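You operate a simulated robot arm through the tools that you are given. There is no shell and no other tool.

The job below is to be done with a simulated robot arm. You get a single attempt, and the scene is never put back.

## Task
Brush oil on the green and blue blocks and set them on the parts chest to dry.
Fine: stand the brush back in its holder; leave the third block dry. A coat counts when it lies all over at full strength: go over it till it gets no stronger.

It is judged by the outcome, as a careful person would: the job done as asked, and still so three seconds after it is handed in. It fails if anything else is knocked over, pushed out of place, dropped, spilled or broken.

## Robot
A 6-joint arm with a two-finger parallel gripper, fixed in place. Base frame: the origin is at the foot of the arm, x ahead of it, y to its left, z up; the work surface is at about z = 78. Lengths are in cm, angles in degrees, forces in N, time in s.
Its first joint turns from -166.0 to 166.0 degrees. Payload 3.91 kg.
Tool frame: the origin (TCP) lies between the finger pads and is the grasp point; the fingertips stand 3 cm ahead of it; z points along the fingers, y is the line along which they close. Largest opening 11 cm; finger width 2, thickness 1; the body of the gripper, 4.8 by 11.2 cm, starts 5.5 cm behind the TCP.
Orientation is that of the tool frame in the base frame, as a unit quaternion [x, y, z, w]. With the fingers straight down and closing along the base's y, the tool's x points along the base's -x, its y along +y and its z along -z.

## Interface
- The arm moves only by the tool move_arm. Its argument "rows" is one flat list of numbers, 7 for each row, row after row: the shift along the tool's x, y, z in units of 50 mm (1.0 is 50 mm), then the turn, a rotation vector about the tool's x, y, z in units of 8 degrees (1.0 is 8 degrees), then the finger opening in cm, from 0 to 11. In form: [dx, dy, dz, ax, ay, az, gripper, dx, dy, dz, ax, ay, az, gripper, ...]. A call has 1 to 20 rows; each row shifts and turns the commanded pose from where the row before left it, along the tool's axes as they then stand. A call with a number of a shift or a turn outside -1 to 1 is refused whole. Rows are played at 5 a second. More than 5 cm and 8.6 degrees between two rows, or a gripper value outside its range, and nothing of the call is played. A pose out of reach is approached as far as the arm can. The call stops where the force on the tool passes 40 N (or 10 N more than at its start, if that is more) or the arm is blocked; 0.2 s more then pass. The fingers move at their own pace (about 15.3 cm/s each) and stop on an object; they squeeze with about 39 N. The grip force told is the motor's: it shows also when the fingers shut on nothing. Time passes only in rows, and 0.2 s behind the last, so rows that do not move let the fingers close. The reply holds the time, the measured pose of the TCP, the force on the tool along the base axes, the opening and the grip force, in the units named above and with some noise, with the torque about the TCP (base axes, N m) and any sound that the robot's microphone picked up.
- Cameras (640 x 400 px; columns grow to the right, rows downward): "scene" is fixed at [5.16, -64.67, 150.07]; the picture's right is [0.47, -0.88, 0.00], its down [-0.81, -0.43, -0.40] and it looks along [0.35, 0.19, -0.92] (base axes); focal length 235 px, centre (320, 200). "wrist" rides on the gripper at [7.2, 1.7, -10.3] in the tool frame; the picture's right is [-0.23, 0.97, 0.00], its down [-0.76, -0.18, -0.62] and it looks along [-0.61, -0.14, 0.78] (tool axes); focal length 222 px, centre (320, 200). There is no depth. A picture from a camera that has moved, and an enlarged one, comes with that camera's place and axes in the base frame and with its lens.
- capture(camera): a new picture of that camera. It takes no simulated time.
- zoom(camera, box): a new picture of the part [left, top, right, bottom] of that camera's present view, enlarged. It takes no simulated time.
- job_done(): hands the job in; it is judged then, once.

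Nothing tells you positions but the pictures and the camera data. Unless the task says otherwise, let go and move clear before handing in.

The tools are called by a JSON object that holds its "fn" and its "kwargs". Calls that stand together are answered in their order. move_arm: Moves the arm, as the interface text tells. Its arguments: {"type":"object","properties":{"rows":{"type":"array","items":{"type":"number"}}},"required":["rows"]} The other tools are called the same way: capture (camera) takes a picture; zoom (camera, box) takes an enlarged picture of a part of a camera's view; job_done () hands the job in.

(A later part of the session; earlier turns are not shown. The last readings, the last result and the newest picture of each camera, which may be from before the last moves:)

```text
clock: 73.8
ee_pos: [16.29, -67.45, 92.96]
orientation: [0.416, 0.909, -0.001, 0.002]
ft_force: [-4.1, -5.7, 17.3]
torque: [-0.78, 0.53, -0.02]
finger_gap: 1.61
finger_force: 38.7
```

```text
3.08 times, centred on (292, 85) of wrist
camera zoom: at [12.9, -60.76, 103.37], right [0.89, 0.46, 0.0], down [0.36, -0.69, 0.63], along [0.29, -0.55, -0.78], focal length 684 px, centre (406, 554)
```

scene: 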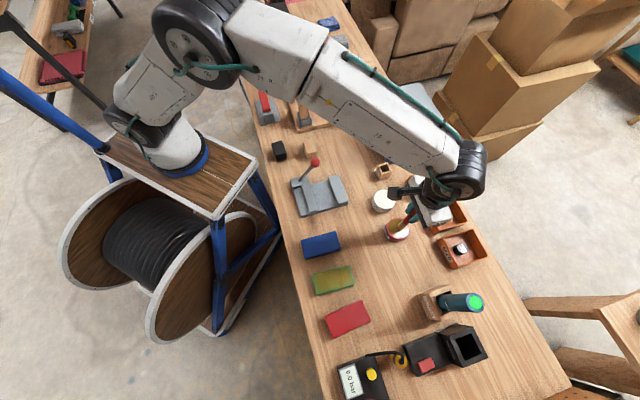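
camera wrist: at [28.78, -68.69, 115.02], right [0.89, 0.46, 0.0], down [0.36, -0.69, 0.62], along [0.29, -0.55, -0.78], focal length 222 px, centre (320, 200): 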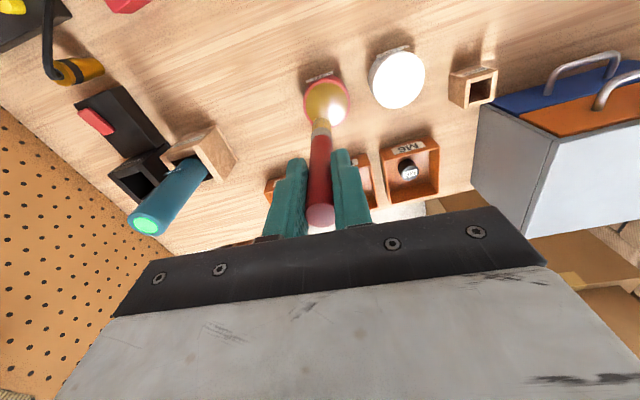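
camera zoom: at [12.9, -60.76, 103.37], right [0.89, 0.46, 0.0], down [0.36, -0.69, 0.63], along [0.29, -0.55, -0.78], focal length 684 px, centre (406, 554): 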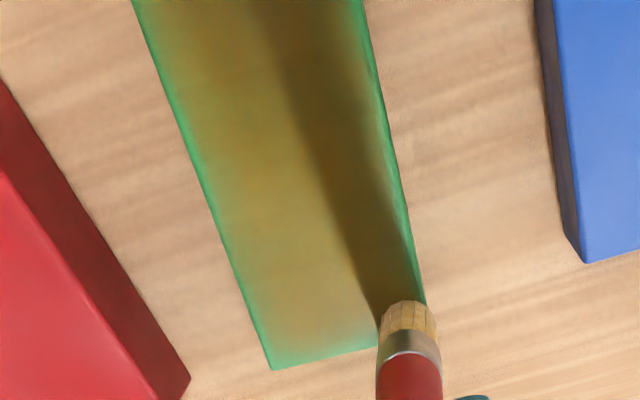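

The near end looks better. Now I run along the right edge to the far end.

{"fn": "move_arm", "kwargs": {"rows": [0.333, 0.01, 0, 0, 0, 0, 0.5, 0.333, 0, 0, 0, 0, 0, 0.5, 0.333, 0, 0, 0, 0, 0, 0.5]}}

{"fn": "zoom", "kwargs": {"camera": "wrist", "box": [240, 20, 384, 150]}}

```text
clock: 74.6
ee_pos: [12.98, -63.22, 92.95]
orientation: [0.416, 0.909, 0.002, -0.001]
ft_force: [3.3, -2.3, 13.0]
torque: [-0.35, -0.36, 0.03]
finger_gap: 1.62
finger_force: 38.9
```

```text
3.08 times, centred on (312, 85) of wrist
camera zoom: at [9.52, -56.71, 103.37], right [0.89, 0.46, 0.0], down [0.36, -0.69, 0.62], along [0.29, -0.55, -0.78], focal length 684 px, centre (345, 554)
```

zoom: 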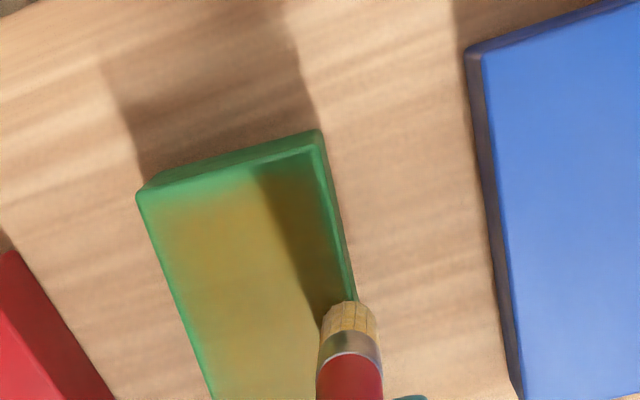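

13 N on the right edge. I continue to the far end and sweep across it.

{"fn": "move_arm", "kwargs": {"rows": [0.333, 0, 0, 0, 0, 0, 0.5, 0.333, 0, 0, 0, 0, 0, 0.5, 0.35, 0, 0, 0, 0, 0, 0.5, 0, -0.24, 0.01, 0, 0, 0, 0.5, 0, -0.24, 0, 0, 0, 0, 0.5]}}

{"fn": "zoom", "kwargs": {"camera": "wrist", "box": [240, 50, 400, 180]}}

```text
clock: 75.8
ee_pos: [7.94, -61.06, 92.96]
orientation: [0.416, 0.909, 0.001, 0.0]
ft_force: [5.8, 7.8, 22.9]
torque: [0.81, -0.78, 0.11]
finger_gap: 1.63
finger_force: 39.0
```

```text
3.08 times, centred on (320, 115) of wrist
camera zoom: at [4.46, -54.38, 103.32], right [0.89, 0.46, 0.0], down [0.36, -0.69, 0.62], along [0.29, -0.55, -0.78], focal length 684 px, centre (320, 462)
```

zoom: 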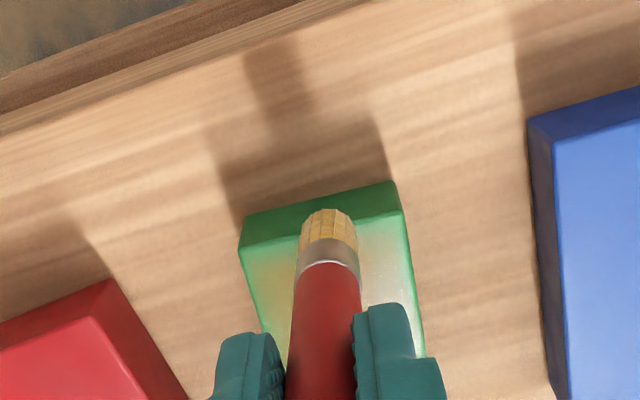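

The far end is being covered (23 N). I finish the sweep, return, and then run back down the middle lines.

{"fn": "move_arm", "kwargs": {"rows": [0, -0.24, -0.008, 0, 0, 0, 0.5, 0, -0.24, 0, 0, 0, 0, 0.5, 0, 0.18, -0.004, 0, 0, 0, 0.5, -0.333, 0, 0, 0, 0, 0, 0.5, -0.333, 0, 0, 0, 0, 0, 0.5, -0.333, 0, 0, 0, 0, 0, 0.5, -0.333, 0, 0, 0, 0, 0, 0.5, -0.333, 0, 0, 0, 0, 0, 0.5, -0.333, 0, 0, 0, 0, 0, 0.5]}}

{"fn": "zoom", "kwargs": {"camera": "wrist", "box": [250, 0, 394, 140]}}

```text
clock: 77.8
ee_pos: [13.68, -69.7, 93.1]
orientation: [0.416, 0.909, 0.001, 0.001]
ft_force: [-0.5, 0.0, -0.5]
torque: [0.01, -0.01, 0.01]
finger_gap: 1.62
finger_force: 38.9
```

```text
2.86 times, centred on (322, 70) of wrist
camera zoom: at [10.13, -63.16, 103.49], right [0.89, 0.46, 0.0], down [0.36, -0.69, 0.62], along [0.29, -0.55, -0.78], focal length 635 px, centre (314, 571)
```

zoom: 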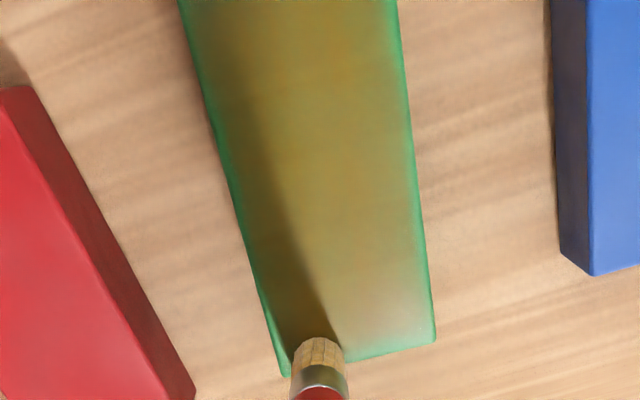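

Contact fell to zero again at this spot; I press half a millimetre more and do the middle lines.

{"fn": "move_arm", "kwargs": {"rows": [0.02, 0.2, 0.016, 0, 0, 0, 0.5, 0.333, 0, 0, 0, 0, 0, 0.5, 0.333, 0, 0, 0, 0, 0, 0.5, 0.333, 0, 0, 0, 0, 0, 0.5, 0.333, 0, 0, 0, 0, 0, 0.5, 0.333, 0, 0, 0, 0, 0, 0.5, 0.333, 0, 0, 0, 0, 0, 0.5, 0, 0.2, 0, 0, 0, 0, 0.5, -0.333, 0, 0, 0, 0, 0, 0.5, -0.333, 0, 0, 0, 0, 0, 0.5, -0.333, 0, 0, 0, 0, 0, 0.5, -0.333, 0, 0, 0, 0, 0, 0.5, -0.333, 0, 0, 0, 0, 0, 0.5, -0.333, 0, 0, 0, 0, 0, 0.5]}}

{"fn": "zoom", "kwargs": {"camera": "wrist", "box": [240, 0, 384, 140]}}

```text
clock: 80.8
ee_pos: [14.88, -68.5, 92.73]
orientation: [0.416, 0.909, 0.001, 0.001]
ft_force: [-2.9, 4.6, 9.5]
torque: [0.46, 0.25, 0.0]
finger_gap: 1.61
finger_force: 39.2
```

```text
2.86 times, centred on (312, 70) of wrist
camera zoom: at [11.4, -61.85, 103.28], right [0.89, 0.46, 0.0], down [0.36, -0.69, 0.62], along [0.29, -0.55, -0.78], focal length 635 px, centre (343, 571)
```

zoom: 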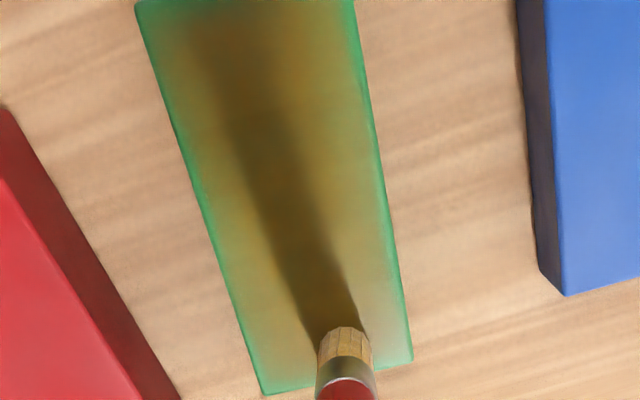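

I check whether the handle has crept in the grip.

{"fn": "zoom", "kwargs": {"camera": "wrist", "box": [260, 110, 380, 240]}}

```text
3.08 times, centred on (320, 175) of wrist
camera zoom: at [11.4, -61.85, 103.28], right [0.89, 0.46, 0.0], down [0.36, -0.69, 0.62], along [0.29, -0.55, -0.78], focal length 684 px, centre (320, 277)
```

zoom: 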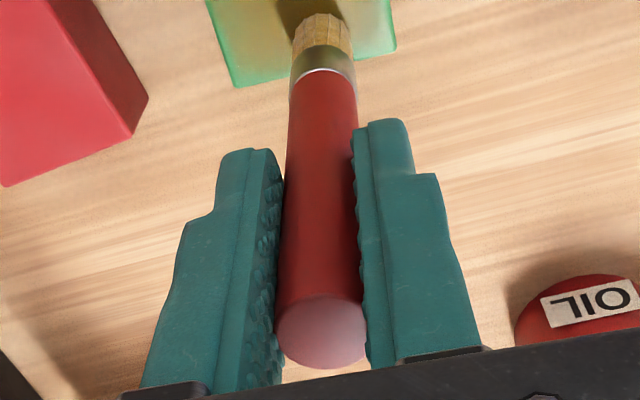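

The handle has crept about 2 mm up and leans less now; that is manageable. One more forward line on the right side, then lift to inspect.

{"fn": "move_arm", "kwargs": {"rows": [0, 0.2, 0, 0, 0, 0, 0.5, 0.333, 0, 0, 0, 0, 0, 0.5, 0.333, 0, 0, 0, 0, 0, 0.5, 0.333, 0, 0, 0, 0, 0, 0.5, 0.333, 0, 0, 0, 0, 0, 0.5, 0.333, 0, 0, 0, 0, 0, 0.5, 0.333, 0, 0, 0, 0, 0, 0.5, 0, 0, -0.5, 0, 0, 0, 0.5, 0, 0, -0.9, 0, 0, 0, 0.5, 0, 0, -0.8, 0, 0, 0, 0.5, -0.85, 0.3, 0, 0, 0, 0, 0.5, -0.85, 0.3, 0, 0, 0, 0, 0.5, -0.85, 0.3, 0, 0, 0, 0, 0.5, -0.85, 0.3, 0, 0, 0, 0, 0.5, -0.85, 0.3, 0, 0, 0, 0, 0.5, -0.85, 0.3, 0, 0, 0, 0, 0.5, 0, 0, 0, 0, 0, 0, 0.5]}}

{"fn": "zoom", "kwargs": {"camera": "scene", "box": [300, 260, 364, 300]}}

{"fn": "capture", "kwargs": {"camera": "wrist"}}

```text
clock: 84.4
ee_pos: [33.01, -73.16, 104.21]
orientation: [0.416, 0.909, 0.001, 0.0]
ft_force: [0.1, -0.4, -0.3]
torque: [-0.01, -0.02, -0.02]
finger_gap: 1.65
finger_force: 38.5
```

```text
10.00 times, centred on (332, 280) of scene
camera zoom: at [5.16, -64.67, 150.07], right [0.47, -0.88, 0.0], down [-0.81, -0.43, -0.4], along [0.35, 0.19, -0.92], focal length 2347 px, centre (200, -600)
```

zoom: 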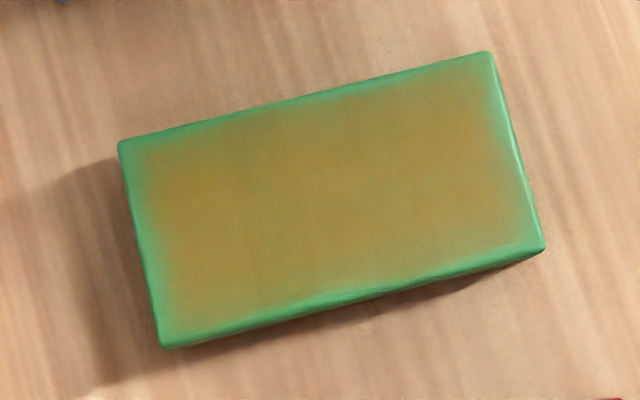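

```text
taken
camera wrist: at [29.42, -66.7, 114.55], right [0.89, 0.46, 0.0], down [0.36, -0.69, 0.62], along [0.29, -0.55, -0.78], focal length 222 px, centre (320, 200)
```

wrist: 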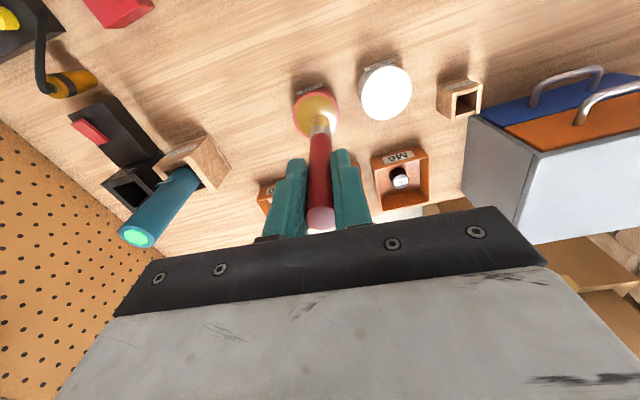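

The coat now looks even over the whole top, with the same soft rim on all sides. I'll reload for one more round to see whether it still changes.

{"fn": "move_arm", "kwargs": {"rows": [-0.626, -0.222, 0, 0, 0, 0, 0.5, 0, 0, 0.9, 0, 0, 0, 0.5, 0, 0, 0.8, 0, 0, 0, 0.5, 0, 0, 0.3, 0, 0, 0, 0.5, 0, 0, 0.06, 0, 0, 0, 0.5, 0, 0, 0.04, 0, 0, 0, 0.5, 0, 0, 0, 0, 0, 0, 0.5]}}

{"fn": "zoom", "kwargs": {"camera": "wrist", "box": [256, 60, 384, 160]}}

```text
clock: 86.0
ee_pos: [33.88, -76.76, 93.58]
orientation: [0.416, 0.909, 0.001, 0.001]
ft_force: [-0.7, 0.3, -0.1]
torque: [0.01, -0.01, 0.0]
finger_gap: 1.62
finger_force: 39.3
```

```text
4.00 times, centred on (320, 110) of wrist
camera zoom: at [30.35, -70.07, 103.94], right [0.89, 0.46, 0.0], down [0.36, -0.69, 0.62], along [0.29, -0.55, -0.78], focal length 888 px, centre (320, 560)
```

zoom: 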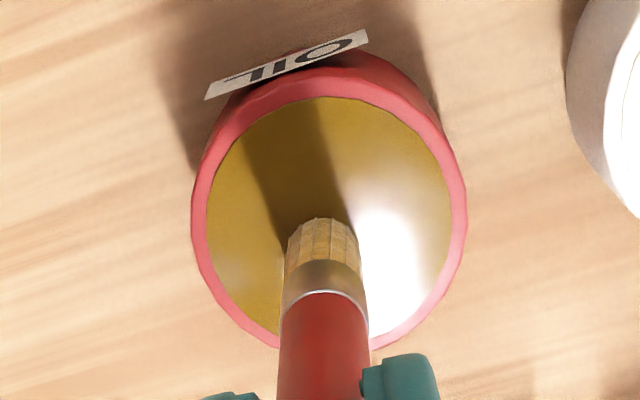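

Just above the oil; lowering the last bit.

{"fn": "move_arm", "kwargs": {"rows": [0, 0, 0.02, 0, 0, 0, 0.5, 0, 0, 0.02, 0, 0, 0, 0.5, 0, 0, 0, 0, 0, 0, 0.5]}}

```text
clock: 86.8
ee_pos: [33.88, -76.69, 93.6]
orientation: [0.416, 0.909, -0.001, 0.002]
ft_force: [-1.3, 3.2, 16.5]
torque: [0.19, 0.14, -0.01]
finger_gap: 1.6
finger_force: 39.0
```

Loaded with 16 N contact. I lift and go back over green's far-left corner.

{"fn": "move_arm", "kwargs": {"rows": [0, 0, 0, 0, 0, 0, 0.5, 0, 0, -0.1, 0, 0, 0, 0.5, 0, 0, -0.3, 0, 0, 0, 0.5, 0, 0, -0.8, 0, 0, 0, 0.5, 0, 0, -0.8, 0, 0, 0, 0.5, 0.813, -0.339, 0, 0, 0, 0, 0.5, 0.813, -0.339, 0, 0, 0, 0, 0.5, 0.813, -0.339, 0, 0, 0, 0, 0.5, 0.813, -0.339, 0, 0, 0, 0, 0.5, 0.813, -0.339, 0, 0, 0, 0, 0.5, 0.813, -0.339, 0, 0, 0, 0, 0.5, 0.813, -0.339, 0, 0, 0, 0, 0.5, 0, 0, 0.8, 0, 0, 0, 0.5, 0, 0, 0.8, 0, 0, 0, 0.5, 0, 0, 0.38, 0, 0, 0, 0.5, 0, 0, 0, 0, 0, 0, 0.5]}}

{"fn": "zoom", "kwargs": {"camera": "wrist", "box": [260, 60, 420, 180]}}

```text
clock: 90.2
ee_pos: [6.27, -62.8, 93.68]
orientation: [0.416, 0.909, 0.002, -0.001]
ft_force: [0.6, -0.5, 0.4]
torque: [0.0, 0.04, 0.01]
finger_gap: 1.62
finger_force: 38.9
```

```text
3.33 times, centred on (340, 120) of wrist
camera zoom: at [2.7, -56.16, 104.07], right [0.89, 0.46, 0.0], down [0.36, -0.69, 0.62], along [0.29, -0.55, -0.78], focal length 740 px, centre (253, 467)
```

zoom: 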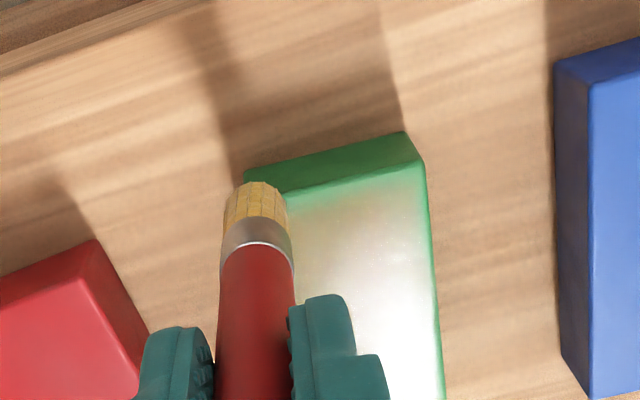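

The lean has nearly gone, so the tip is right at the corner edge. I move slightly inward and lower to contact.

{"fn": "move_arm", "kwargs": {"rows": [-0.08, 0.04, 0.05, 0, 0, 0, 0.5, 0, 0, 0.03, 0, 0, 0, 0.5, 0, 0, 0, 0, 0, 0, 0.5]}}

```text
clock: 91.0
ee_pos: [6.71, -62.88, 93.16]
orientation: [0.417, 0.909, 0.001, 0.0]
ft_force: [0.2, -0.5, -1.3]
torque: [0.01, 0.02, 0.0]
finger_gap: 1.63
finger_force: 39.2
```

{"fn": "move_arm", "kwargs": {"rows": [0, 0, 0.02, 0, 0, 0, 0.5, 0, 0, 0.01, 0, 0, 0, 0.5, 0, 0, 0, 0, 0, 0, 0.5]}}

```text
clock: 91.8
ee_pos: [6.74, -63.08, 92.83]
orientation: [0.417, 0.909, 0.001, 0.0]
ft_force: [-0.4, 0.1, -0.4]
torque: [-0.02, -0.03, -0.04]
finger_gap: 1.62
finger_force: 39.1
```

{"fn": "move_arm", "kwargs": {"rows": [0, 0, 0.01, 0, 0, 0, 0.5, 0, 0, 0.01, 0, 0, 0, 0.5, 0, 0, 0, 0, 0, 0, 0.5]}}

{"fn": "zoom", "kwargs": {"camera": "wrist", "box": [280, 80, 360, 150]}}

```text
clock: 92.6
ee_pos: [6.66, -63.04, 92.81]
orientation: [0.416, 0.909, -0.001, 0.001]
ft_force: [1.7, 2.3, 13.6]
torque: [0.08, -0.32, 0.04]
finger_gap: 1.6
finger_force: 38.8
```

```text
5.71 times, centred on (320, 115) of wrist
camera zoom: at [3.14, -56.42, 103.25], right [0.89, 0.46, 0.0], down [0.36, -0.69, 0.62], along [0.29, -0.55, -0.78], focal length 1269 px, centre (320, 686)
```

zoom: 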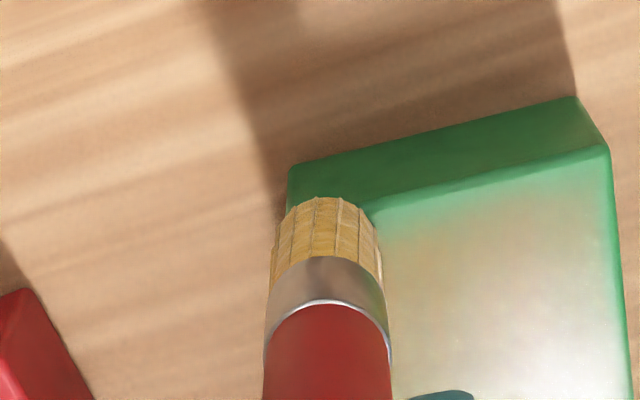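

13.6 N at the far-left corner. I stroke along the left edge toward the near end, easing up a hair.

{"fn": "move_arm", "kwargs": {"rows": [-0.333, 0, -0.006, 0, 0, 0, 0.5, -0.333, 0, 0, 0, 0, 0, 0.5, -0.333, 0, 0, 0, 0, 0, 0.5]}}

```text
clock: 93.4
ee_pos: [10.04, -66.6, 92.82]
orientation: [0.416, 0.909, -0.001, 0.001]
ft_force: [-7.2, 6.3, 24.3]
torque: [0.61, 0.72, 0.01]
finger_gap: 1.66
finger_force: 38.5
```

{"fn": "move_arm", "kwargs": {"rows": [-0.333, 0, -0.01, 0, 0, 0, 0.5, -0.333, 0, 0, 0, 0, 0, 0.5, -0.3, 0, 0, 0, 0, 0, 0.5, 0, 0.24, 0, 0, 0, 0, 0.5, 0, 0.24, 0, 0, 0, 0, 0.5, 0, 0.24, 0, 0, 0, 0, 0.5, 0, 0.22, 0, 0, 0, 0, 0.5]}}

{"fn": "zoom", "kwargs": {"camera": "wrist", "box": [210, 20, 354, 150]}}

```text
clock: 95.0
ee_pos: [16.51, -67.49, 92.85]
orientation: [0.416, 0.909, -0.002, 0.001]
ft_force: [-5.5, -11.3, 30.4]
torque: [-1.37, 0.6, -0.02]
finger_gap: 1.66
finger_force: 39.2
```

```text
3.08 times, centred on (282, 85) of wrist
camera zoom: at [13.03, -60.86, 103.16], right [0.89, 0.46, 0.0], down [0.36, -0.69, 0.63], along [0.29, -0.55, -0.78], focal length 684 px, centre (437, 554)
```

zoom: 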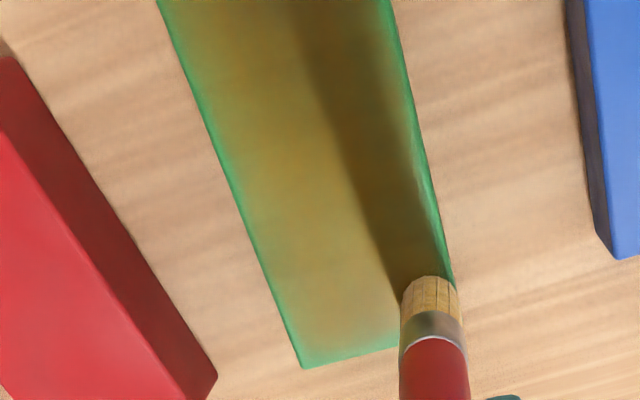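

30 N is more than I want, so I ease up and run along the right edge to the far end, lowering slightly on the way.

{"fn": "move_arm", "kwargs": {"rows": [0, 0, -0.014, 0, 0, 0, 0.5, 0.333, 0, 0, 0, 0, 0, 0.5, 0.333, 0, 0, 0, 0, 0, 0.5, 0.333, 0, 0.003, 0, 0, 0, 0.5]}}

```text
clock: 96.0
ee_pos: [13.52, -63.55, 92.8]
orientation: [0.416, 0.909, 0.003, 0.001]
ft_force: [3.4, -3.4, 13.5]
torque: [-0.43, -0.49, -0.02]
finger_gap: 1.6
finger_force: 38.8
```

{"fn": "move_arm", "kwargs": {"rows": [0.333, 0, 0.003, 0, 0, 0, 0.5, 0.333, 0, 0.003, 0, 0, 0, 0.5, 0.3, 0, 0.003, 0, 0, 0, 0.5, 0, -0.24, 0, 0, 0, 0, 0.5, 0, -0.24, 0, 0, 0, 0, 0.5, 0, -0.24, 0, 0, 0, 0, 0.5]}}

{"fn": "zoom", "kwargs": {"camera": "wrist", "box": [240, 60, 400, 180]}}

```text
clock: 97.4
ee_pos: [7.55, -62.3, 92.81]
orientation: [0.417, 0.909, 0.0, 0.0]
ft_force: [4.9, 3.8, 9.9]
torque: [0.34, -0.48, 0.01]
finger_gap: 1.66
finger_force: 38.9
```

```text
3.33 times, centred on (320, 120) of wrist
camera zoom: at [3.99, -55.67, 103.17], right [0.89, 0.46, 0.0], down [0.36, -0.69, 0.62], along [0.29, -0.55, -0.78], focal length 740 px, centre (320, 467)
```

zoom: 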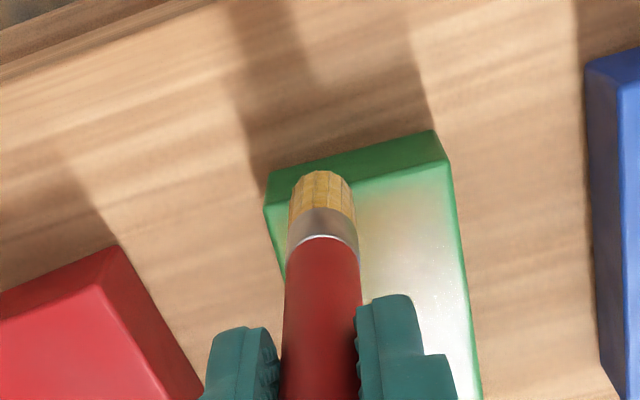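

Good contact (10 N) across the far end. I continue with the inner lines, following the slight slope.

{"fn": "move_arm", "kwargs": {"rows": [0, -0.2, 0, 0, 0, 0, 0.5, -0.1, 0.17, 0, 0, 0, 0, 0.5, -0.31, 0, -0.002, 0, 0, 0, 0.5, -0.31, 0, -0.002, 0, 0, 0, 0.5, -0.31, 0, -0.002, 0, 0, 0, 0.5, -0.31, 0, -0.002, 0, 0, 0, 0.5, -0.31, 0, -0.002, 0, 0, 0, 0.5, -0.31, 0, -0.002, 0, 0, 0, 0.5, 0, 0.2, 0, 0, 0, 0, 0.5]}}

{"fn": "zoom", "kwargs": {"camera": "wrist", "box": [240, 0, 384, 140]}}

```text
clock: 99.4
ee_pos: [14.56, -69.1, 92.85]
orientation: [0.417, 0.909, 0.0, 0.0]
ft_force: [0.0, -0.4, 0.1]
torque: [-0.01, 0.0, 0.01]
finger_gap: 1.67
finger_force: 39.0
```

```text
2.86 times, centred on (312, 70) of wrist
camera zoom: at [11.11, -62.51, 103.28], right [0.89, 0.46, 0.0], down [0.36, -0.69, 0.62], along [0.29, -0.55, -0.78], focal length 635 px, centre (343, 571)
```

zoom: 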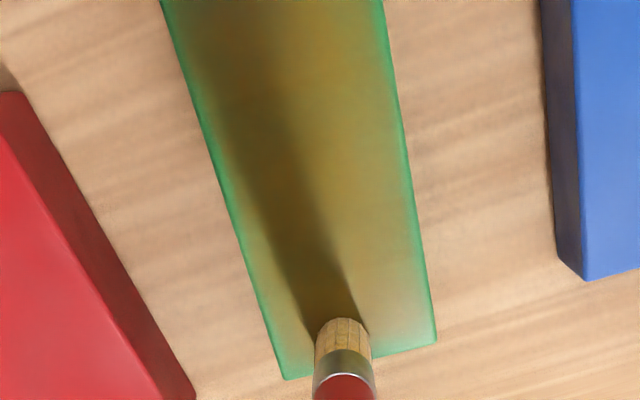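

Contact lost again at the near end, so I press 0.6 mm deeper and do the remaining inner lines.

{"fn": "move_arm", "kwargs": {"rows": [0, 0, 0.014, 0, 0, 0, 0.5, 0.31, 0, 0, 0, 0, 0, 0.5, 0.31, 0, 0, 0, 0, 0, 0.5]}}

```text
clock: 100.2
ee_pos: [12.55, -66.78, 92.81]
orientation: [0.417, 0.909, 0.001, 0.0]
ft_force: [0.4, 0.1, 0.0]
torque: [-0.04, 0.04, 0.01]
finger_gap: 1.64
finger_force: 38.5
```

{"fn": "move_arm", "kwargs": {"rows": [0, 0, 0.014, 0, 0, 0, 0.5, 0.31, 0, 0, 0, 0, 0, 0.5]}}

```text
clock: 100.8
ee_pos: [11.69, -65.62, 92.77]
orientation: [0.416, 0.909, 0.0, 0.0]
ft_force: [1.3, -0.5, 3.8]
torque: [-0.11, -0.1, 0.02]
finger_gap: 1.64
finger_force: 38.7
```

Light contact again at 4 N. I continue the inner lines with a touch more pressure.

{"fn": "move_arm", "kwargs": {"rows": [0.31, 0, 0.006, 0, 0, 0, 0.5, 0.31, 0, 0, 0, 0, 0, 0.5, 0.31, 0, 0, 0, 0, 0, 0.5, 0, 0.2, 0, 0, 0, 0, 0.5, -0.31, 0, 0, 0, 0, 0, 0.5, -0.31, 0, 0, 0, 0, 0, 0.5, -0.31, 0, 0, 0, 0, 0, 0.5, -0.31, 0, 0, 0, 0, 0, 0.5, -0.31, 0, 0, 0, 0, 0, 0.5, -0.31, 0, 0, 0, 0, 0, 0.5]}}

{"fn": "zoom", "kwargs": {"camera": "wrist", "box": [240, 0, 384, 140]}}

```text
clock: 103.0
ee_pos: [15.22, -68.54, 92.7]
orientation: [0.416, 0.909, -0.001, 0.0]
ft_force: [-5.1, 6.4, 27.6]
torque: [0.71, 0.52, 0.0]
finger_gap: 1.66
finger_force: 39.1
```

```text
2.86 times, centred on (312, 70) of wrist
camera zoom: at [11.68, -61.99, 103.07], right [0.89, 0.46, 0.0], down [0.36, -0.69, 0.62], along [0.29, -0.55, -0.78], focal length 635 px, centre (343, 571)
```

zoom: 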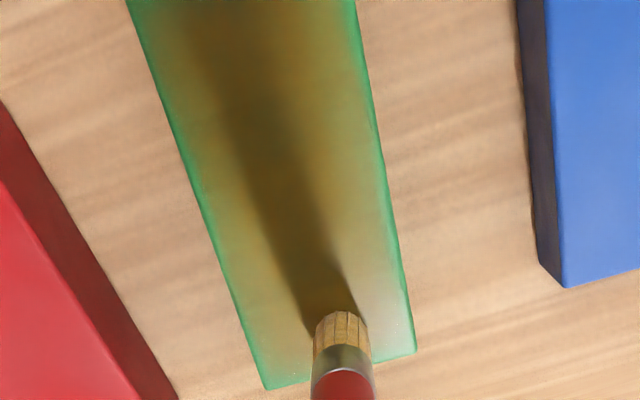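

I ease up, make the last forward line on the right, then lift and check with the fixed camera.

{"fn": "move_arm", "kwargs": {"rows": [0, 0.2, -0.01, 0, 0, 0, 0.5, 0.31, 0, 0, 0, 0, 0, 0.5, 0.31, 0, 0, 0, 0, 0, 0.5, 0.31, 0, 0, 0, 0, 0, 0.5, 0.31, 0, 0, 0, 0, 0, 0.5, 0.31, 0, 0, 0, 0, 0, 0.5, 0.31, 0, 0, 0, 0, 0, 0.5, 0, 0, -0.5, 0, 0, 0, 0.5, 0, 0, -0.9, 0, 0, 0, 0.5, 0, 0, -0.9, 0, 0, 0, 0.5, -0.85, 0.3, 0, 0, 0, 0, 0.5, -0.85, 0.3, 0, 0, 0, 0, 0.5, -0.85, 0.3, 0, 0, 0, 0, 0.5, -0.85, 0.3, 0, 0, 0, 0, 0.5, -0.85, 0.3, 0, 0, 0, 0, 0.5, -0.85, 0.3, 0, 0, 0, 0, 0.5, -0.6, -0.2, 0, 0, 0, 0, 0.5, 0, 0, 0, 0, 0, 0, 0.5]}}

{"fn": "zoom", "kwargs": {"camera": "scene", "box": [300, 260, 364, 300]}}

{"fn": "zoom", "kwargs": {"camera": "wrist", "box": [260, 70, 380, 240]}}

```text
clock: 106.8
ee_pos: [34.64, -77.09, 104.13]
orientation: [0.416, 0.909, 0.001, 0.0]
ft_force: [0.8, 0.6, -0.3]
torque: [0.01, -0.01, 0.01]
finger_gap: 1.65
finger_force: 38.9
```

```text
10.00 times, centred on (332, 280) of scene
camera zoom: at [5.16, -64.67, 150.07], right [0.47, -0.88, 0.0], down [-0.81, -0.43, -0.4], along [0.35, 0.19, -0.92], focal length 2347 px, centre (200, -600)
```

zoom: 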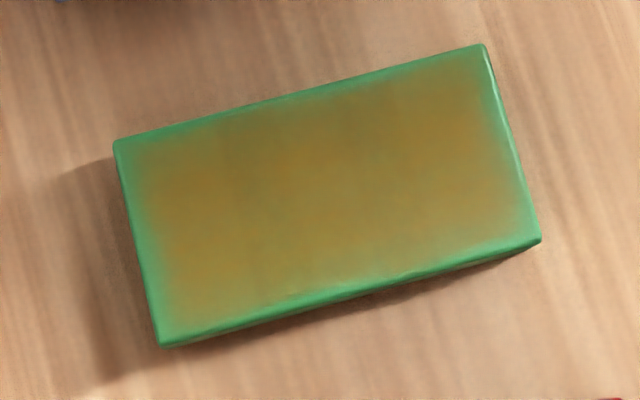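

```text
2.35 times, centred on (320, 155) of wrist
camera zoom: at [31.14, -70.64, 114.53], right [0.89, 0.46, 0.0], down [0.36, -0.69, 0.62], along [0.29, -0.55, -0.78], focal length 523 px, centre (320, 306)
```

zoom: 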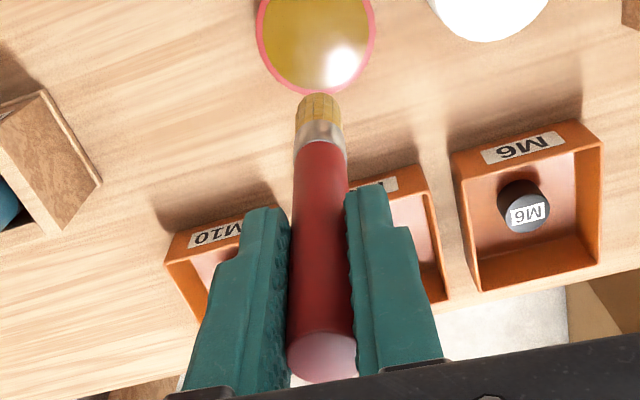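

The coat looks even and hardly changed from the previous round, and the bristles still hold oil, which suggests the coat is nearly saturated. I'll enlarge portions to compare evenness.

{"fn": "zoom", "kwargs": {"camera": "scene", "box": [310, 264, 334, 296]}}

{"fn": "zoom", "kwargs": {"camera": "scene", "box": [332, 262, 356, 294]}}

{"fn": "zoom", "kwargs": {"camera": "wrist", "box": [280, 80, 360, 150]}}

```text
12.50 times, centred on (322, 280) of scene
camera zoom: at [5.16, -64.67, 150.07], right [0.47, -0.88, 0.0], down [-0.81, -0.43, -0.4], along [0.35, 0.19, -0.92], focal length 2934 px, centre (295, -800)
```

zoom: 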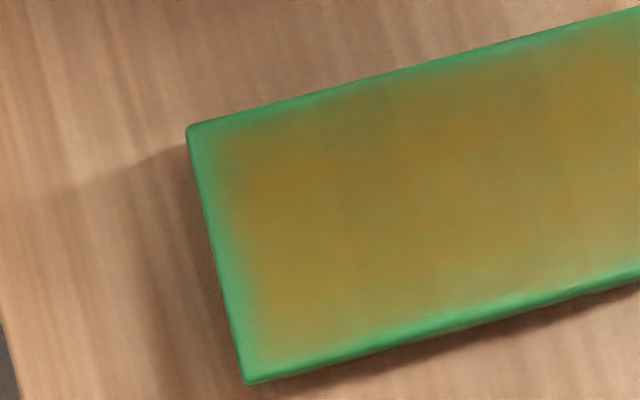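

```text
12.50 times, centred on (344, 278) of scene
camera zoom: at [5.16, -64.67, 150.07], right [0.47, -0.88, 0.0], down [-0.81, -0.43, -0.4], along [0.35, 0.19, -0.92], focal length 2934 px, centre (20, -775)
```

zoom: 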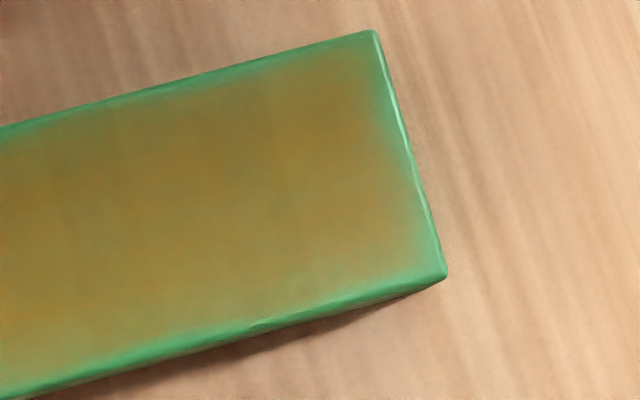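

```text
5.71 times, centred on (320, 115) of wrist
camera zoom: at [31.14, -70.64, 114.53], right [0.89, 0.46, 0.0], down [0.36, -0.69, 0.62], along [0.29, -0.55, -0.78], focal length 1269 px, centre (320, 686)
```

zoom: 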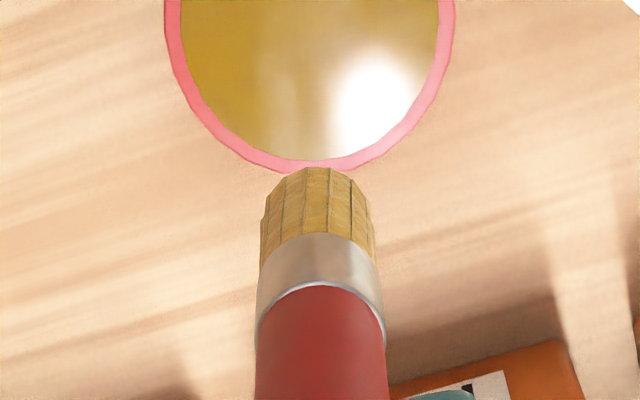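

The rendering is soft, so to be sure I'll reload and give green one more pass with cross strokes (along the closing line, where the handle cannot pivot). Dipping now.

{"fn": "move_arm", "kwargs": {"rows": [0.2, 0.04, 0, 0, 0, 0, 0.5, 0, 0, 0.9, 0, 0, 0, 0.5, 0, 0, 0.8, 0, 0, 0, 0.5, 0, 0, 0.34, 0, 0, 0, 0.5, 0, 0, 0.06, 0, 0, 0, 0.5, 0, 0, 0.03, 0, 0, 0, 0.5, 0, 0, 0, 0, 0, 0, 0.5]}}

```text
clock: 108.4
ee_pos: [34.2, -76.21, 93.43]
orientation: [0.416, 0.909, 0.001, 0.0]
ft_force: [-0.6, 0.8, 0.2]
torque: [-0.01, 0.03, -0.02]
finger_gap: 1.62
finger_force: 39.4
```

{"fn": "move_arm", "kwargs": {"rows": [0, 0, 0.02, 0, 0, 0, 0.5, 0, 0, 0.02, 0, 0, 0, 0.5, 0, 0, 0, 0, 0, 0, 0.5]}}

```text
clock: 109.2
ee_pos: [34.14, -76.27, 93.44]
orientation: [0.416, 0.909, 0.001, 0.0]
ft_force: [0.5, 0.3, -0.5]
torque: [-0.01, -0.02, 0.01]
finger_gap: 1.66
finger_force: 38.9
```

{"fn": "move_arm", "kwargs": {"rows": [0, 0, 0.02, 0, 0, 0, 0.5, 0, 0, 0.01, 0, 0, 0, 0.5, 0, 0, 0, 0, 0, 0, 0.5]}}

```text
clock: 110.0
ee_pos: [34.24, -76.27, 93.33]
orientation: [0.416, 0.909, 0.0, 0.001]
ft_force: [0.7, 1.1, 8.7]
torque: [0.0, -0.06, -0.01]
finger_gap: 1.64
finger_force: 39.8
```

Loaded (9 N). I lift and return to green's far-left corner for cross strokes.

{"fn": "move_arm", "kwargs": {"rows": [0, 0, 0, 0, 0, 0, 0.5, 0, 0, -0.1, 0, 0, 0, 0.5, 0, 0, -0.3, 0, 0, 0, 0.5, 0, 0, -0.8, 0, 0, 0, 0.5, 0, 0, -0.8, 0, 0, 0, 0.5, 0.786, -0.338, 0, 0, 0, 0, 0.5, 0.786, -0.338, 0, 0, 0, 0, 0.5, 0.786, -0.338, 0, 0, 0, 0, 0.5, 0.786, -0.338, 0, 0, 0, 0, 0.5, 0.786, -0.338, 0, 0, 0, 0, 0.5, 0.786, -0.338, 0, 0, 0, 0, 0.5, 0.786, -0.338, 0, 0, 0, 0, 0.5, 0, 0, 0.8, 0, 0, 0, 0.5, 0, 0, 0.8, 0, 0, 0, 0.5, 0, 0, 0.4, 0, 0, 0, 0.5, 0, 0, 0, 0, 0, 0, 0.5]}}

{"fn": "zoom", "kwargs": {"camera": "wrist", "box": [260, 60, 420, 180]}}

```text
clock: 113.4
ee_pos: [7.27, -63.21, 93.16]
orientation: [0.416, 0.909, 0.001, 0.0]
ft_force: [0.0, 0.5, -0.2]
torque: [0.01, -0.02, -0.04]
finger_gap: 1.64
finger_force: 39.0
```

```text
3.33 times, centred on (340, 120) of wrist
camera zoom: at [3.78, -56.61, 103.53], right [0.89, 0.46, 0.0], down [0.36, -0.69, 0.62], along [0.29, -0.55, -0.78], focal length 740 px, centre (253, 467)
```

zoom: 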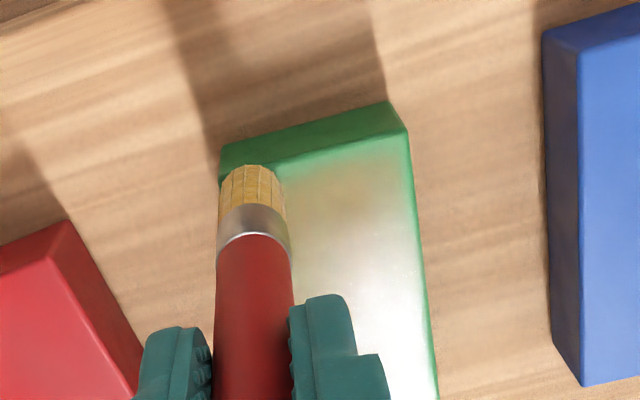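

Tip over the far-left corner. Lowering to contact.

{"fn": "move_arm", "kwargs": {"rows": [0, 0, 0.06, 0, 0, 0, 0.5, 0, 0, 0.03, 0, 0, 0, 0.5, 0, 0, 0, 0, 0, 0, 0.5]}}

```text
clock: 114.2
ee_pos: [7.32, -63.29, 92.77]
orientation: [0.416, 0.909, 0.0, 0.002]
ft_force: [0.0, 0.8, 3.9]
torque: [0.11, 0.04, 0.02]
finger_gap: 1.65
finger_force: 38.9
```

Contact at 4 N. First cross strokes with slightly more pressure.

{"fn": "move_arm", "kwargs": {"rows": [0, 0.313, 0.008, 0, 0, 0, 0.5, 0, 0.313, 0, 0, 0, 0, 0.5, 0, 0.313, 0, 0, 0, 0, 0.5, -0.17, 0, 0, 0, 0, 0, 0.5, 0, -0.313, 0, 0, 0, 0, 0.5, 0, -0.313, 0, 0, 0, 0, 0.5]}}

{"fn": "zoom", "kwargs": {"camera": "wrist", "box": [240, 60, 400, 180]}}

```text
clock: 115.6
ee_pos: [9.0, -62.83, 92.75]
orientation: [0.417, 0.909, 0.001, 0.0]
ft_force: [-0.9, 0.6, 0.1]
torque: [-0.04, 0.03, 0.01]
finger_gap: 1.66
finger_force: 39.0
```

```text
3.33 times, centred on (320, 120) of wrist
camera zoom: at [5.55, -56.2, 103.13], right [0.89, 0.47, 0.0], down [0.36, -0.69, 0.62], along [0.29, -0.55, -0.78], focal length 740 px, centre (320, 467)
```

zoom: 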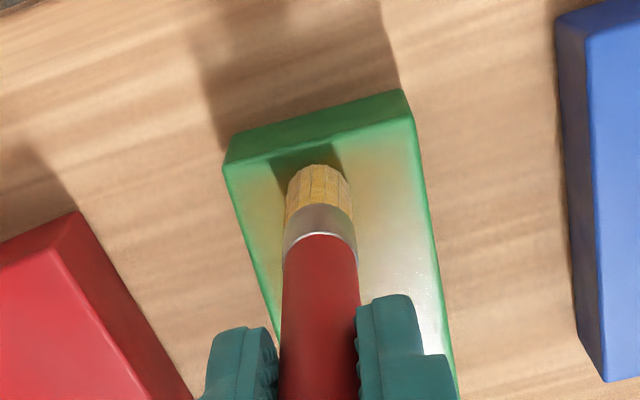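

Contact faded, so I press 1 mm deeper for the following strokes.

{"fn": "move_arm", "kwargs": {"rows": [0, -0.313, 0.02, 0, 0, 0, 0.5, 0, 0.313, 0, 0, 0, 0, 0.5, 0, 0.313, 0, 0, 0, 0, 0.5]}}

```text
clock: 116.4
ee_pos: [10.19, -62.0, 92.76]
orientation: [0.417, 0.909, -0.001, 0.001]
ft_force: [-2.2, -0.6, 8.5]
torque: [-0.17, 0.2, 0.01]
finger_gap: 1.66
finger_force: 38.5
```

8.5 N now. I continue the cross strokes down the block.

{"fn": "move_arm", "kwargs": {"rows": [0, 0.313, 0.003, 0, 0, 0, 0.5, -0.18, 0, 0, 0, 0, 0, 0.5, 0, -0.313, 0, 0, 0, 0, 0.5, 0, -0.313, 0, 0, 0, 0, 0.5, 0, -0.313, 0, 0, 0, 0, 0.5, -0.18, 0, 0, 0, 0, 0, 0.5, 0, 0.313, 0, 0, 0, 0, 0.5, 0, 0.313, 0, 0, 0, 0, 0.5, 0, 0.313, 0, 0, 0, 0, 0.5, -0.18, 0, 0, 0, 0, 0, 0.5, 0, -0.313, 0, 0, 0, 0, 0.5, 0, -0.313, 0, 0, 0, 0, 0.5]}}

{"fn": "zoom", "kwargs": {"camera": "wrist", "box": [240, 20, 400, 150]}}

```text
clock: 119.0
ee_pos: [10.84, -64.66, 92.68]
orientation: [0.416, 0.909, 0.001, 0.001]
ft_force: [13.7, 5.9, 32.2]
torque: [0.53, -1.62, 0.04]
finger_gap: 1.68
finger_force: 39.2
```

```text
3.08 times, centred on (320, 85) of wrist
camera zoom: at [7.41, -58.12, 102.99], right [0.89, 0.46, 0.0], down [0.36, -0.69, 0.62], along [0.29, -0.55, -0.78], focal length 684 px, centre (320, 554)
```

zoom: 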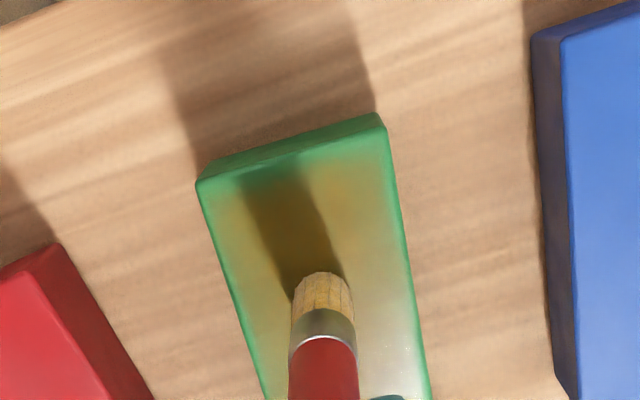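

32 N here, so I ease up 1 mm and continue.

{"fn": "move_arm", "kwargs": {"rows": [0, -0.313, -0.02, 0, 0, 0, 0.5, -0.18, 0, 0, 0, 0, 0, 0.5, 0, 0.313, 0, 0, 0, 0, 0.5, 0, 0.313, 0, 0, 0, 0, 0.5]}}

```text
clock: 120.0
ee_pos: [12.45, -64.3, 92.74]
orientation: [0.417, 0.909, 0.001, 0.001]
ft_force: [-0.3, -0.3, -0.7]
torque: [0.0, 0.0, 0.0]
finger_gap: 1.64
finger_force: 39.1
```

Contact is very stiff, so I adjust in half-millimetre steps.

{"fn": "move_arm", "kwargs": {"rows": [0, 0, 0.01, 0, 0, 0, 0.5, 0, 0.313, 0, 0, 0, 0, 0.5, -0.18, 0, 0, 0, 0, 0, 0.5, 0, -0.313, 0, 0, 0, 0, 0.5]}}

```text
clock: 121.0
ee_pos: [13.18, -65.15, 92.67]
orientation: [0.416, 0.909, 0.001, 0.001]
ft_force: [0.0, 0.0, -0.5]
torque: [0.0, -0.02, 0.01]
finger_gap: 1.65
finger_force: 39.1
```

{"fn": "move_arm", "kwargs": {"rows": [0, 0, 0.008, 0, 0, 0, 0.5, 0, -0.15, 0, 0, 0, 0, 0.5, 0, 0, 0, 0, 0, 0, 0.5]}}

{"fn": "zoom", "kwargs": {"camera": "wrist", "box": [240, 20, 400, 150]}}

{"fn": "zoom", "kwargs": {"camera": "wrist", "box": [260, 110, 380, 240]}}

```text
clock: 121.8
ee_pos: [12.55, -65.67, 92.74]
orientation: [0.416, 0.909, 0.001, 0.0]
ft_force: [-0.4, 0.6, -0.3]
torque: [0.0, 0.01, 0.03]
finger_gap: 1.68
finger_force: 38.9
```

```text
3.08 times, centred on (320, 85) of wrist
camera zoom: at [9.04, -59.05, 103.05], right [0.89, 0.46, 0.0], down [0.36, -0.69, 0.62], along [0.29, -0.55, -0.78], focal length 684 px, centre (320, 554)
```

zoom: 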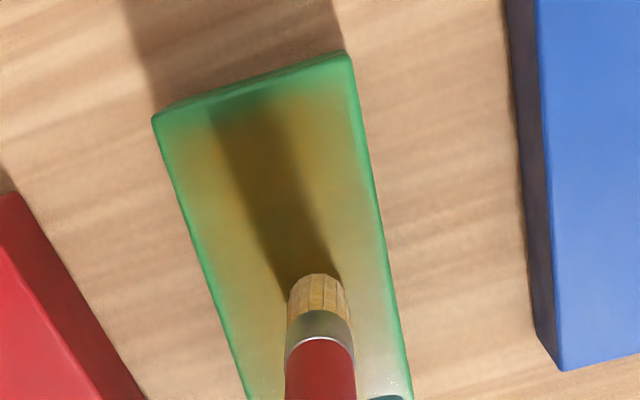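

```text
3.08 times, centred on (320, 175) of wrist
camera zoom: at [9.04, -59.05, 103.05], right [0.89, 0.46, 0.0], down [0.36, -0.69, 0.62], along [0.29, -0.55, -0.78], focal length 684 px, centre (320, 277)
```

zoom: 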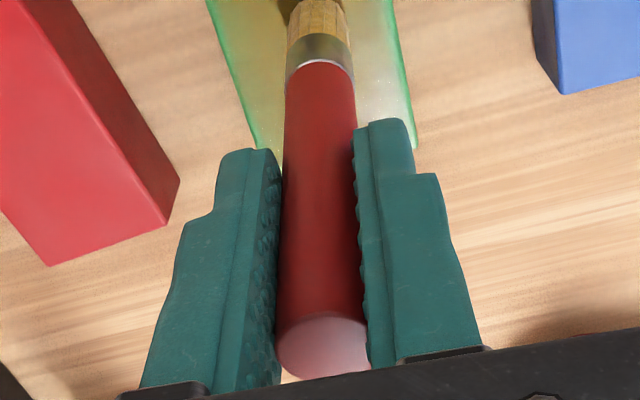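

Still hovering by a hair; the handle has slid about 3–4 mm in total. I lower in finer steps.

{"fn": "move_arm", "kwargs": {"rows": [0, 0, 0.008, 0, 0, 0, 0.5, 0, 0, 0, 0, 0, 0, 0.5]}}

```text
clock: 122.4
ee_pos: [12.66, -65.65, 92.63]
orientation: [0.416, 0.909, 0.001, 0.001]
ft_force: [-0.5, 0.8, 4.7]
torque: [0.07, 0.03, 0.0]
finger_gap: 1.68
finger_force: 39.7
```

4.7 N. I continue the cross strokes on the near half at this level.

{"fn": "move_arm", "kwargs": {"rows": [0, -0.25, 0.002, 0, 0, 0, 0.5, 0, -0.25, 0, 0, 0, 0, 0.5, -0.18, 0, 0, 0, 0, 0, 0.5, 0, 0.313, 0, 0, 0, 0, 0.5, 0, 0.313, 0, 0, 0, 0, 0.5, 0, 0.313, 0, 0, 0, 0, 0.5, -0.18, 0, 0, 0, 0, 0, 0.5, 0, -0.313, 0, 0, 0, 0, 0.5]}}

```text
clock: 124.2
ee_pos: [14.4, -66.63, 92.55]
orientation: [0.415, 0.91, 0.001, 0.001]
ft_force: [5.2, 3.9, 11.0]
torque: [0.3, -0.68, 0.05]
finger_gap: 1.66
finger_force: 38.5
```

{"fn": "move_arm", "kwargs": {"rows": [0, -0.313, 0, 0, 0, 0, 0.5, 0, -0.313, 0, 0, 0, 0, 0.5, -0.18, 0, 0, 0, 0, 0, 0.5, 0, 0.313, 0, 0, 0, 0, 0.5, 0, 0.313, 0, 0, 0, 0, 0.5, 0, 0.313, 0, 0, 0, 0, 0.5, -0.18, 0, 0, 0, 0, 0, 0.5, 0, -0.313, 0, 0, 0, 0, 0.5, 0, -0.313, 0, 0, 0, 0, 0.5]}}

{"fn": "zoom", "kwargs": {"camera": "wrist", "box": [240, 0, 400, 150]}}

```text
clock: 126.2
ee_pos: [14.27, -69.16, 92.68]
orientation: [0.417, 0.909, 0.001, -0.001]
ft_force: [-0.1, -0.8, -0.6]
torque: [0.01, 0.0, 0.0]
finger_gap: 1.68
finger_force: 39.0
```

```text
2.67 times, centred on (320, 75) of wrist
camera zoom: at [10.77, -62.55, 103.06], right [0.89, 0.46, 0.0], down [0.36, -0.69, 0.62], along [0.29, -0.55, -0.78], focal length 592 px, centre (320, 533)
```

zoom: 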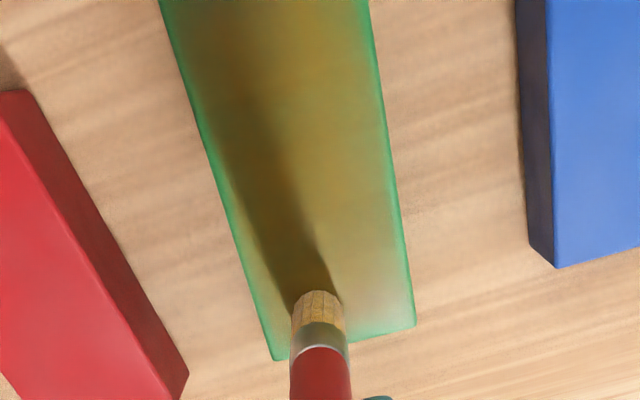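

Contact faded near the end; I press a little and finish the last strips at the near end.

{"fn": "move_arm", "kwargs": {"rows": [0, 0, 0.012, 0, 0, 0, 0.5, 0, -0.3, 0, 0, 0, 0, 0.5, -0.15, 0, 0, 0, 0, 0, 0.5, 0, 0.313, 0, 0, 0, 0, 0.5]}}

```text
clock: 127.2
ee_pos: [14.7, -69.63, 92.64]
orientation: [0.417, 0.909, 0.0, 0.001]
ft_force: [-1.6, -2.8, 8.5]
torque: [-0.33, 0.2, -0.03]
finger_gap: 1.64
finger_force: 39.1
```

{"fn": "move_arm", "kwargs": {"rows": [0, 0.313, 0, 0, 0, 0, 0.5, 0, 0.313, 0, 0, 0, 0, 0.5, -0.06, 0, 0, 0, 0, 0, 0.5, 0, -0.313, 0, 0, 0, 0, 0.5, 0, -0.313, 0, 0, 0, 0, 0.5, 0, -0.313, 0, 0, 0, 0, 0.5, 0.1, 0, 0, 0, 0, 0, 0.5, 0, 0.313, 0, 0, 0, 0, 0.5, 0, 0.313, 0, 0, 0, 0, 0.5, 0, 0.313, 0, 0, 0, 0, 0.5]}}

{"fn": "zoom", "kwargs": {"camera": "wrist", "box": [210, 0, 370, 150]}}

```text
clock: 129.4
ee_pos: [16.83, -67.39, 92.58]
orientation: [0.417, 0.909, -0.001, 0.002]
ft_force: [-7.3, -5.0, 27.1]
torque: [-0.78, 0.86, -0.03]
finger_gap: 1.66
finger_force: 38.8
```

```text
2.67 times, centred on (290, 75) of wrist
camera zoom: at [13.42, -60.83, 102.97], right [0.89, 0.46, 0.0], down [0.36, -0.69, 0.63], along [0.29, -0.55, -0.78], focal length 592 px, centre (400, 533)
```

zoom: 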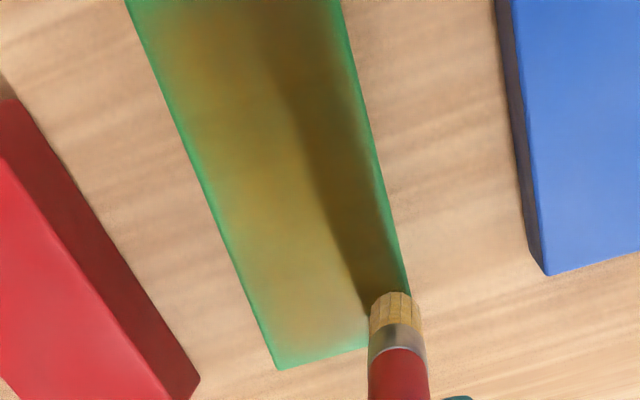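

Now I lift and look at green with the fixed camera from a clear arm pose.

{"fn": "move_arm", "kwargs": {"rows": [0, 0, -0.5, 0, 0, 0, 0.5, 0, 0, -0.9, 0, 0, 0, 0.5, 0, 0, -0.9, 0, 0, 0, 0.5, -0.75, 0.46, 0, 0, 0, 0, 0.5, -0.75, 0.46, 0, 0, 0, 0, 0.5, -0.75, 0.46, 0, 0, 0, 0, 0.5, -0.75, 0.46, 0, 0, 0, 0, 0.5, 0, 0, 0, 0, 0, 0, 0.5]}}

{"fn": "zoom", "kwargs": {"camera": "scene", "box": [300, 260, 364, 300]}}

{"fn": "zoom", "kwargs": {"camera": "wrist", "box": [260, 70, 380, 240]}}

```text
clock: 131.2
ee_pos: [33.56, -72.55, 104.1]
orientation: [0.416, 0.91, 0.001, 0.0]
ft_force: [-0.4, 0.1, -0.3]
torque: [0.03, 0.0, -0.03]
finger_gap: 1.66
finger_force: 38.9
```

```text
10.00 times, centred on (332, 280) of scene
camera zoom: at [5.16, -64.67, 150.07], right [0.47, -0.88, 0.0], down [-0.81, -0.43, -0.4], along [0.35, 0.19, -0.92], focal length 2347 px, centre (200, -600)
```

zoom: 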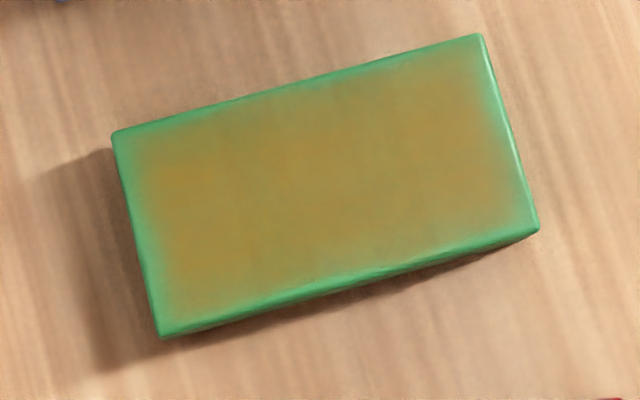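

```text
2.35 times, centred on (320, 155) of wrist
camera zoom: at [30.16, -65.98, 114.47], right [0.89, 0.46, 0.0], down [0.36, -0.69, 0.62], along [0.29, -0.55, -0.78], focal length 523 px, centre (320, 306)
```

zoom: 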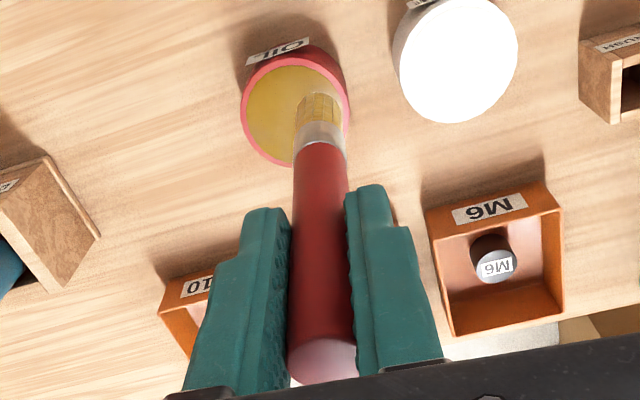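

Green looks the same as after the previous round, so its coat has stopped getting stronger. Now I reload for the blue block.

{"fn": "move_arm", "kwargs": {"rows": [-0.63, -0.386, 0, 0, 0, 0, 0.5, 0, 0, 0.9, 0, 0, 0, 0.5, 0, 0, 0.9, 0, 0, 0, 0.5, 0, 0, 0.3, 0, 0, 0, 0.5, 0, 0, 0.03, 0, 0, 0, 0.5, 0, 0, 0.02, 0, 0, 0, 0.5, 0, 0, 0, 0, 0, 0, 0.5]}}

```text
clock: 132.8
ee_pos: [34.52, -76.24, 93.37]
orientation: [0.416, 0.909, 0.002, 0.001]
ft_force: [0.8, -0.2, -1.2]
torque: [0.04, -0.02, -0.01]
finger_gap: 1.62
finger_force: 39.3
```

{"fn": "move_arm", "kwargs": {"rows": [0, 0, 0.02, 0, 0, 0, 0.5, 0, 0, 0.01, 0, 0, 0, 0.5, 0, 0, 0, 0, 0, 0, 0.5]}}

```text
clock: 133.6
ee_pos: [34.49, -76.22, 93.13]
orientation: [0.416, 0.909, 0.0, 0.001]
ft_force: [0.6, -1.0, 3.2]
torque: [-0.03, -0.11, 0.04]
finger_gap: 1.65
finger_force: 39.0
```

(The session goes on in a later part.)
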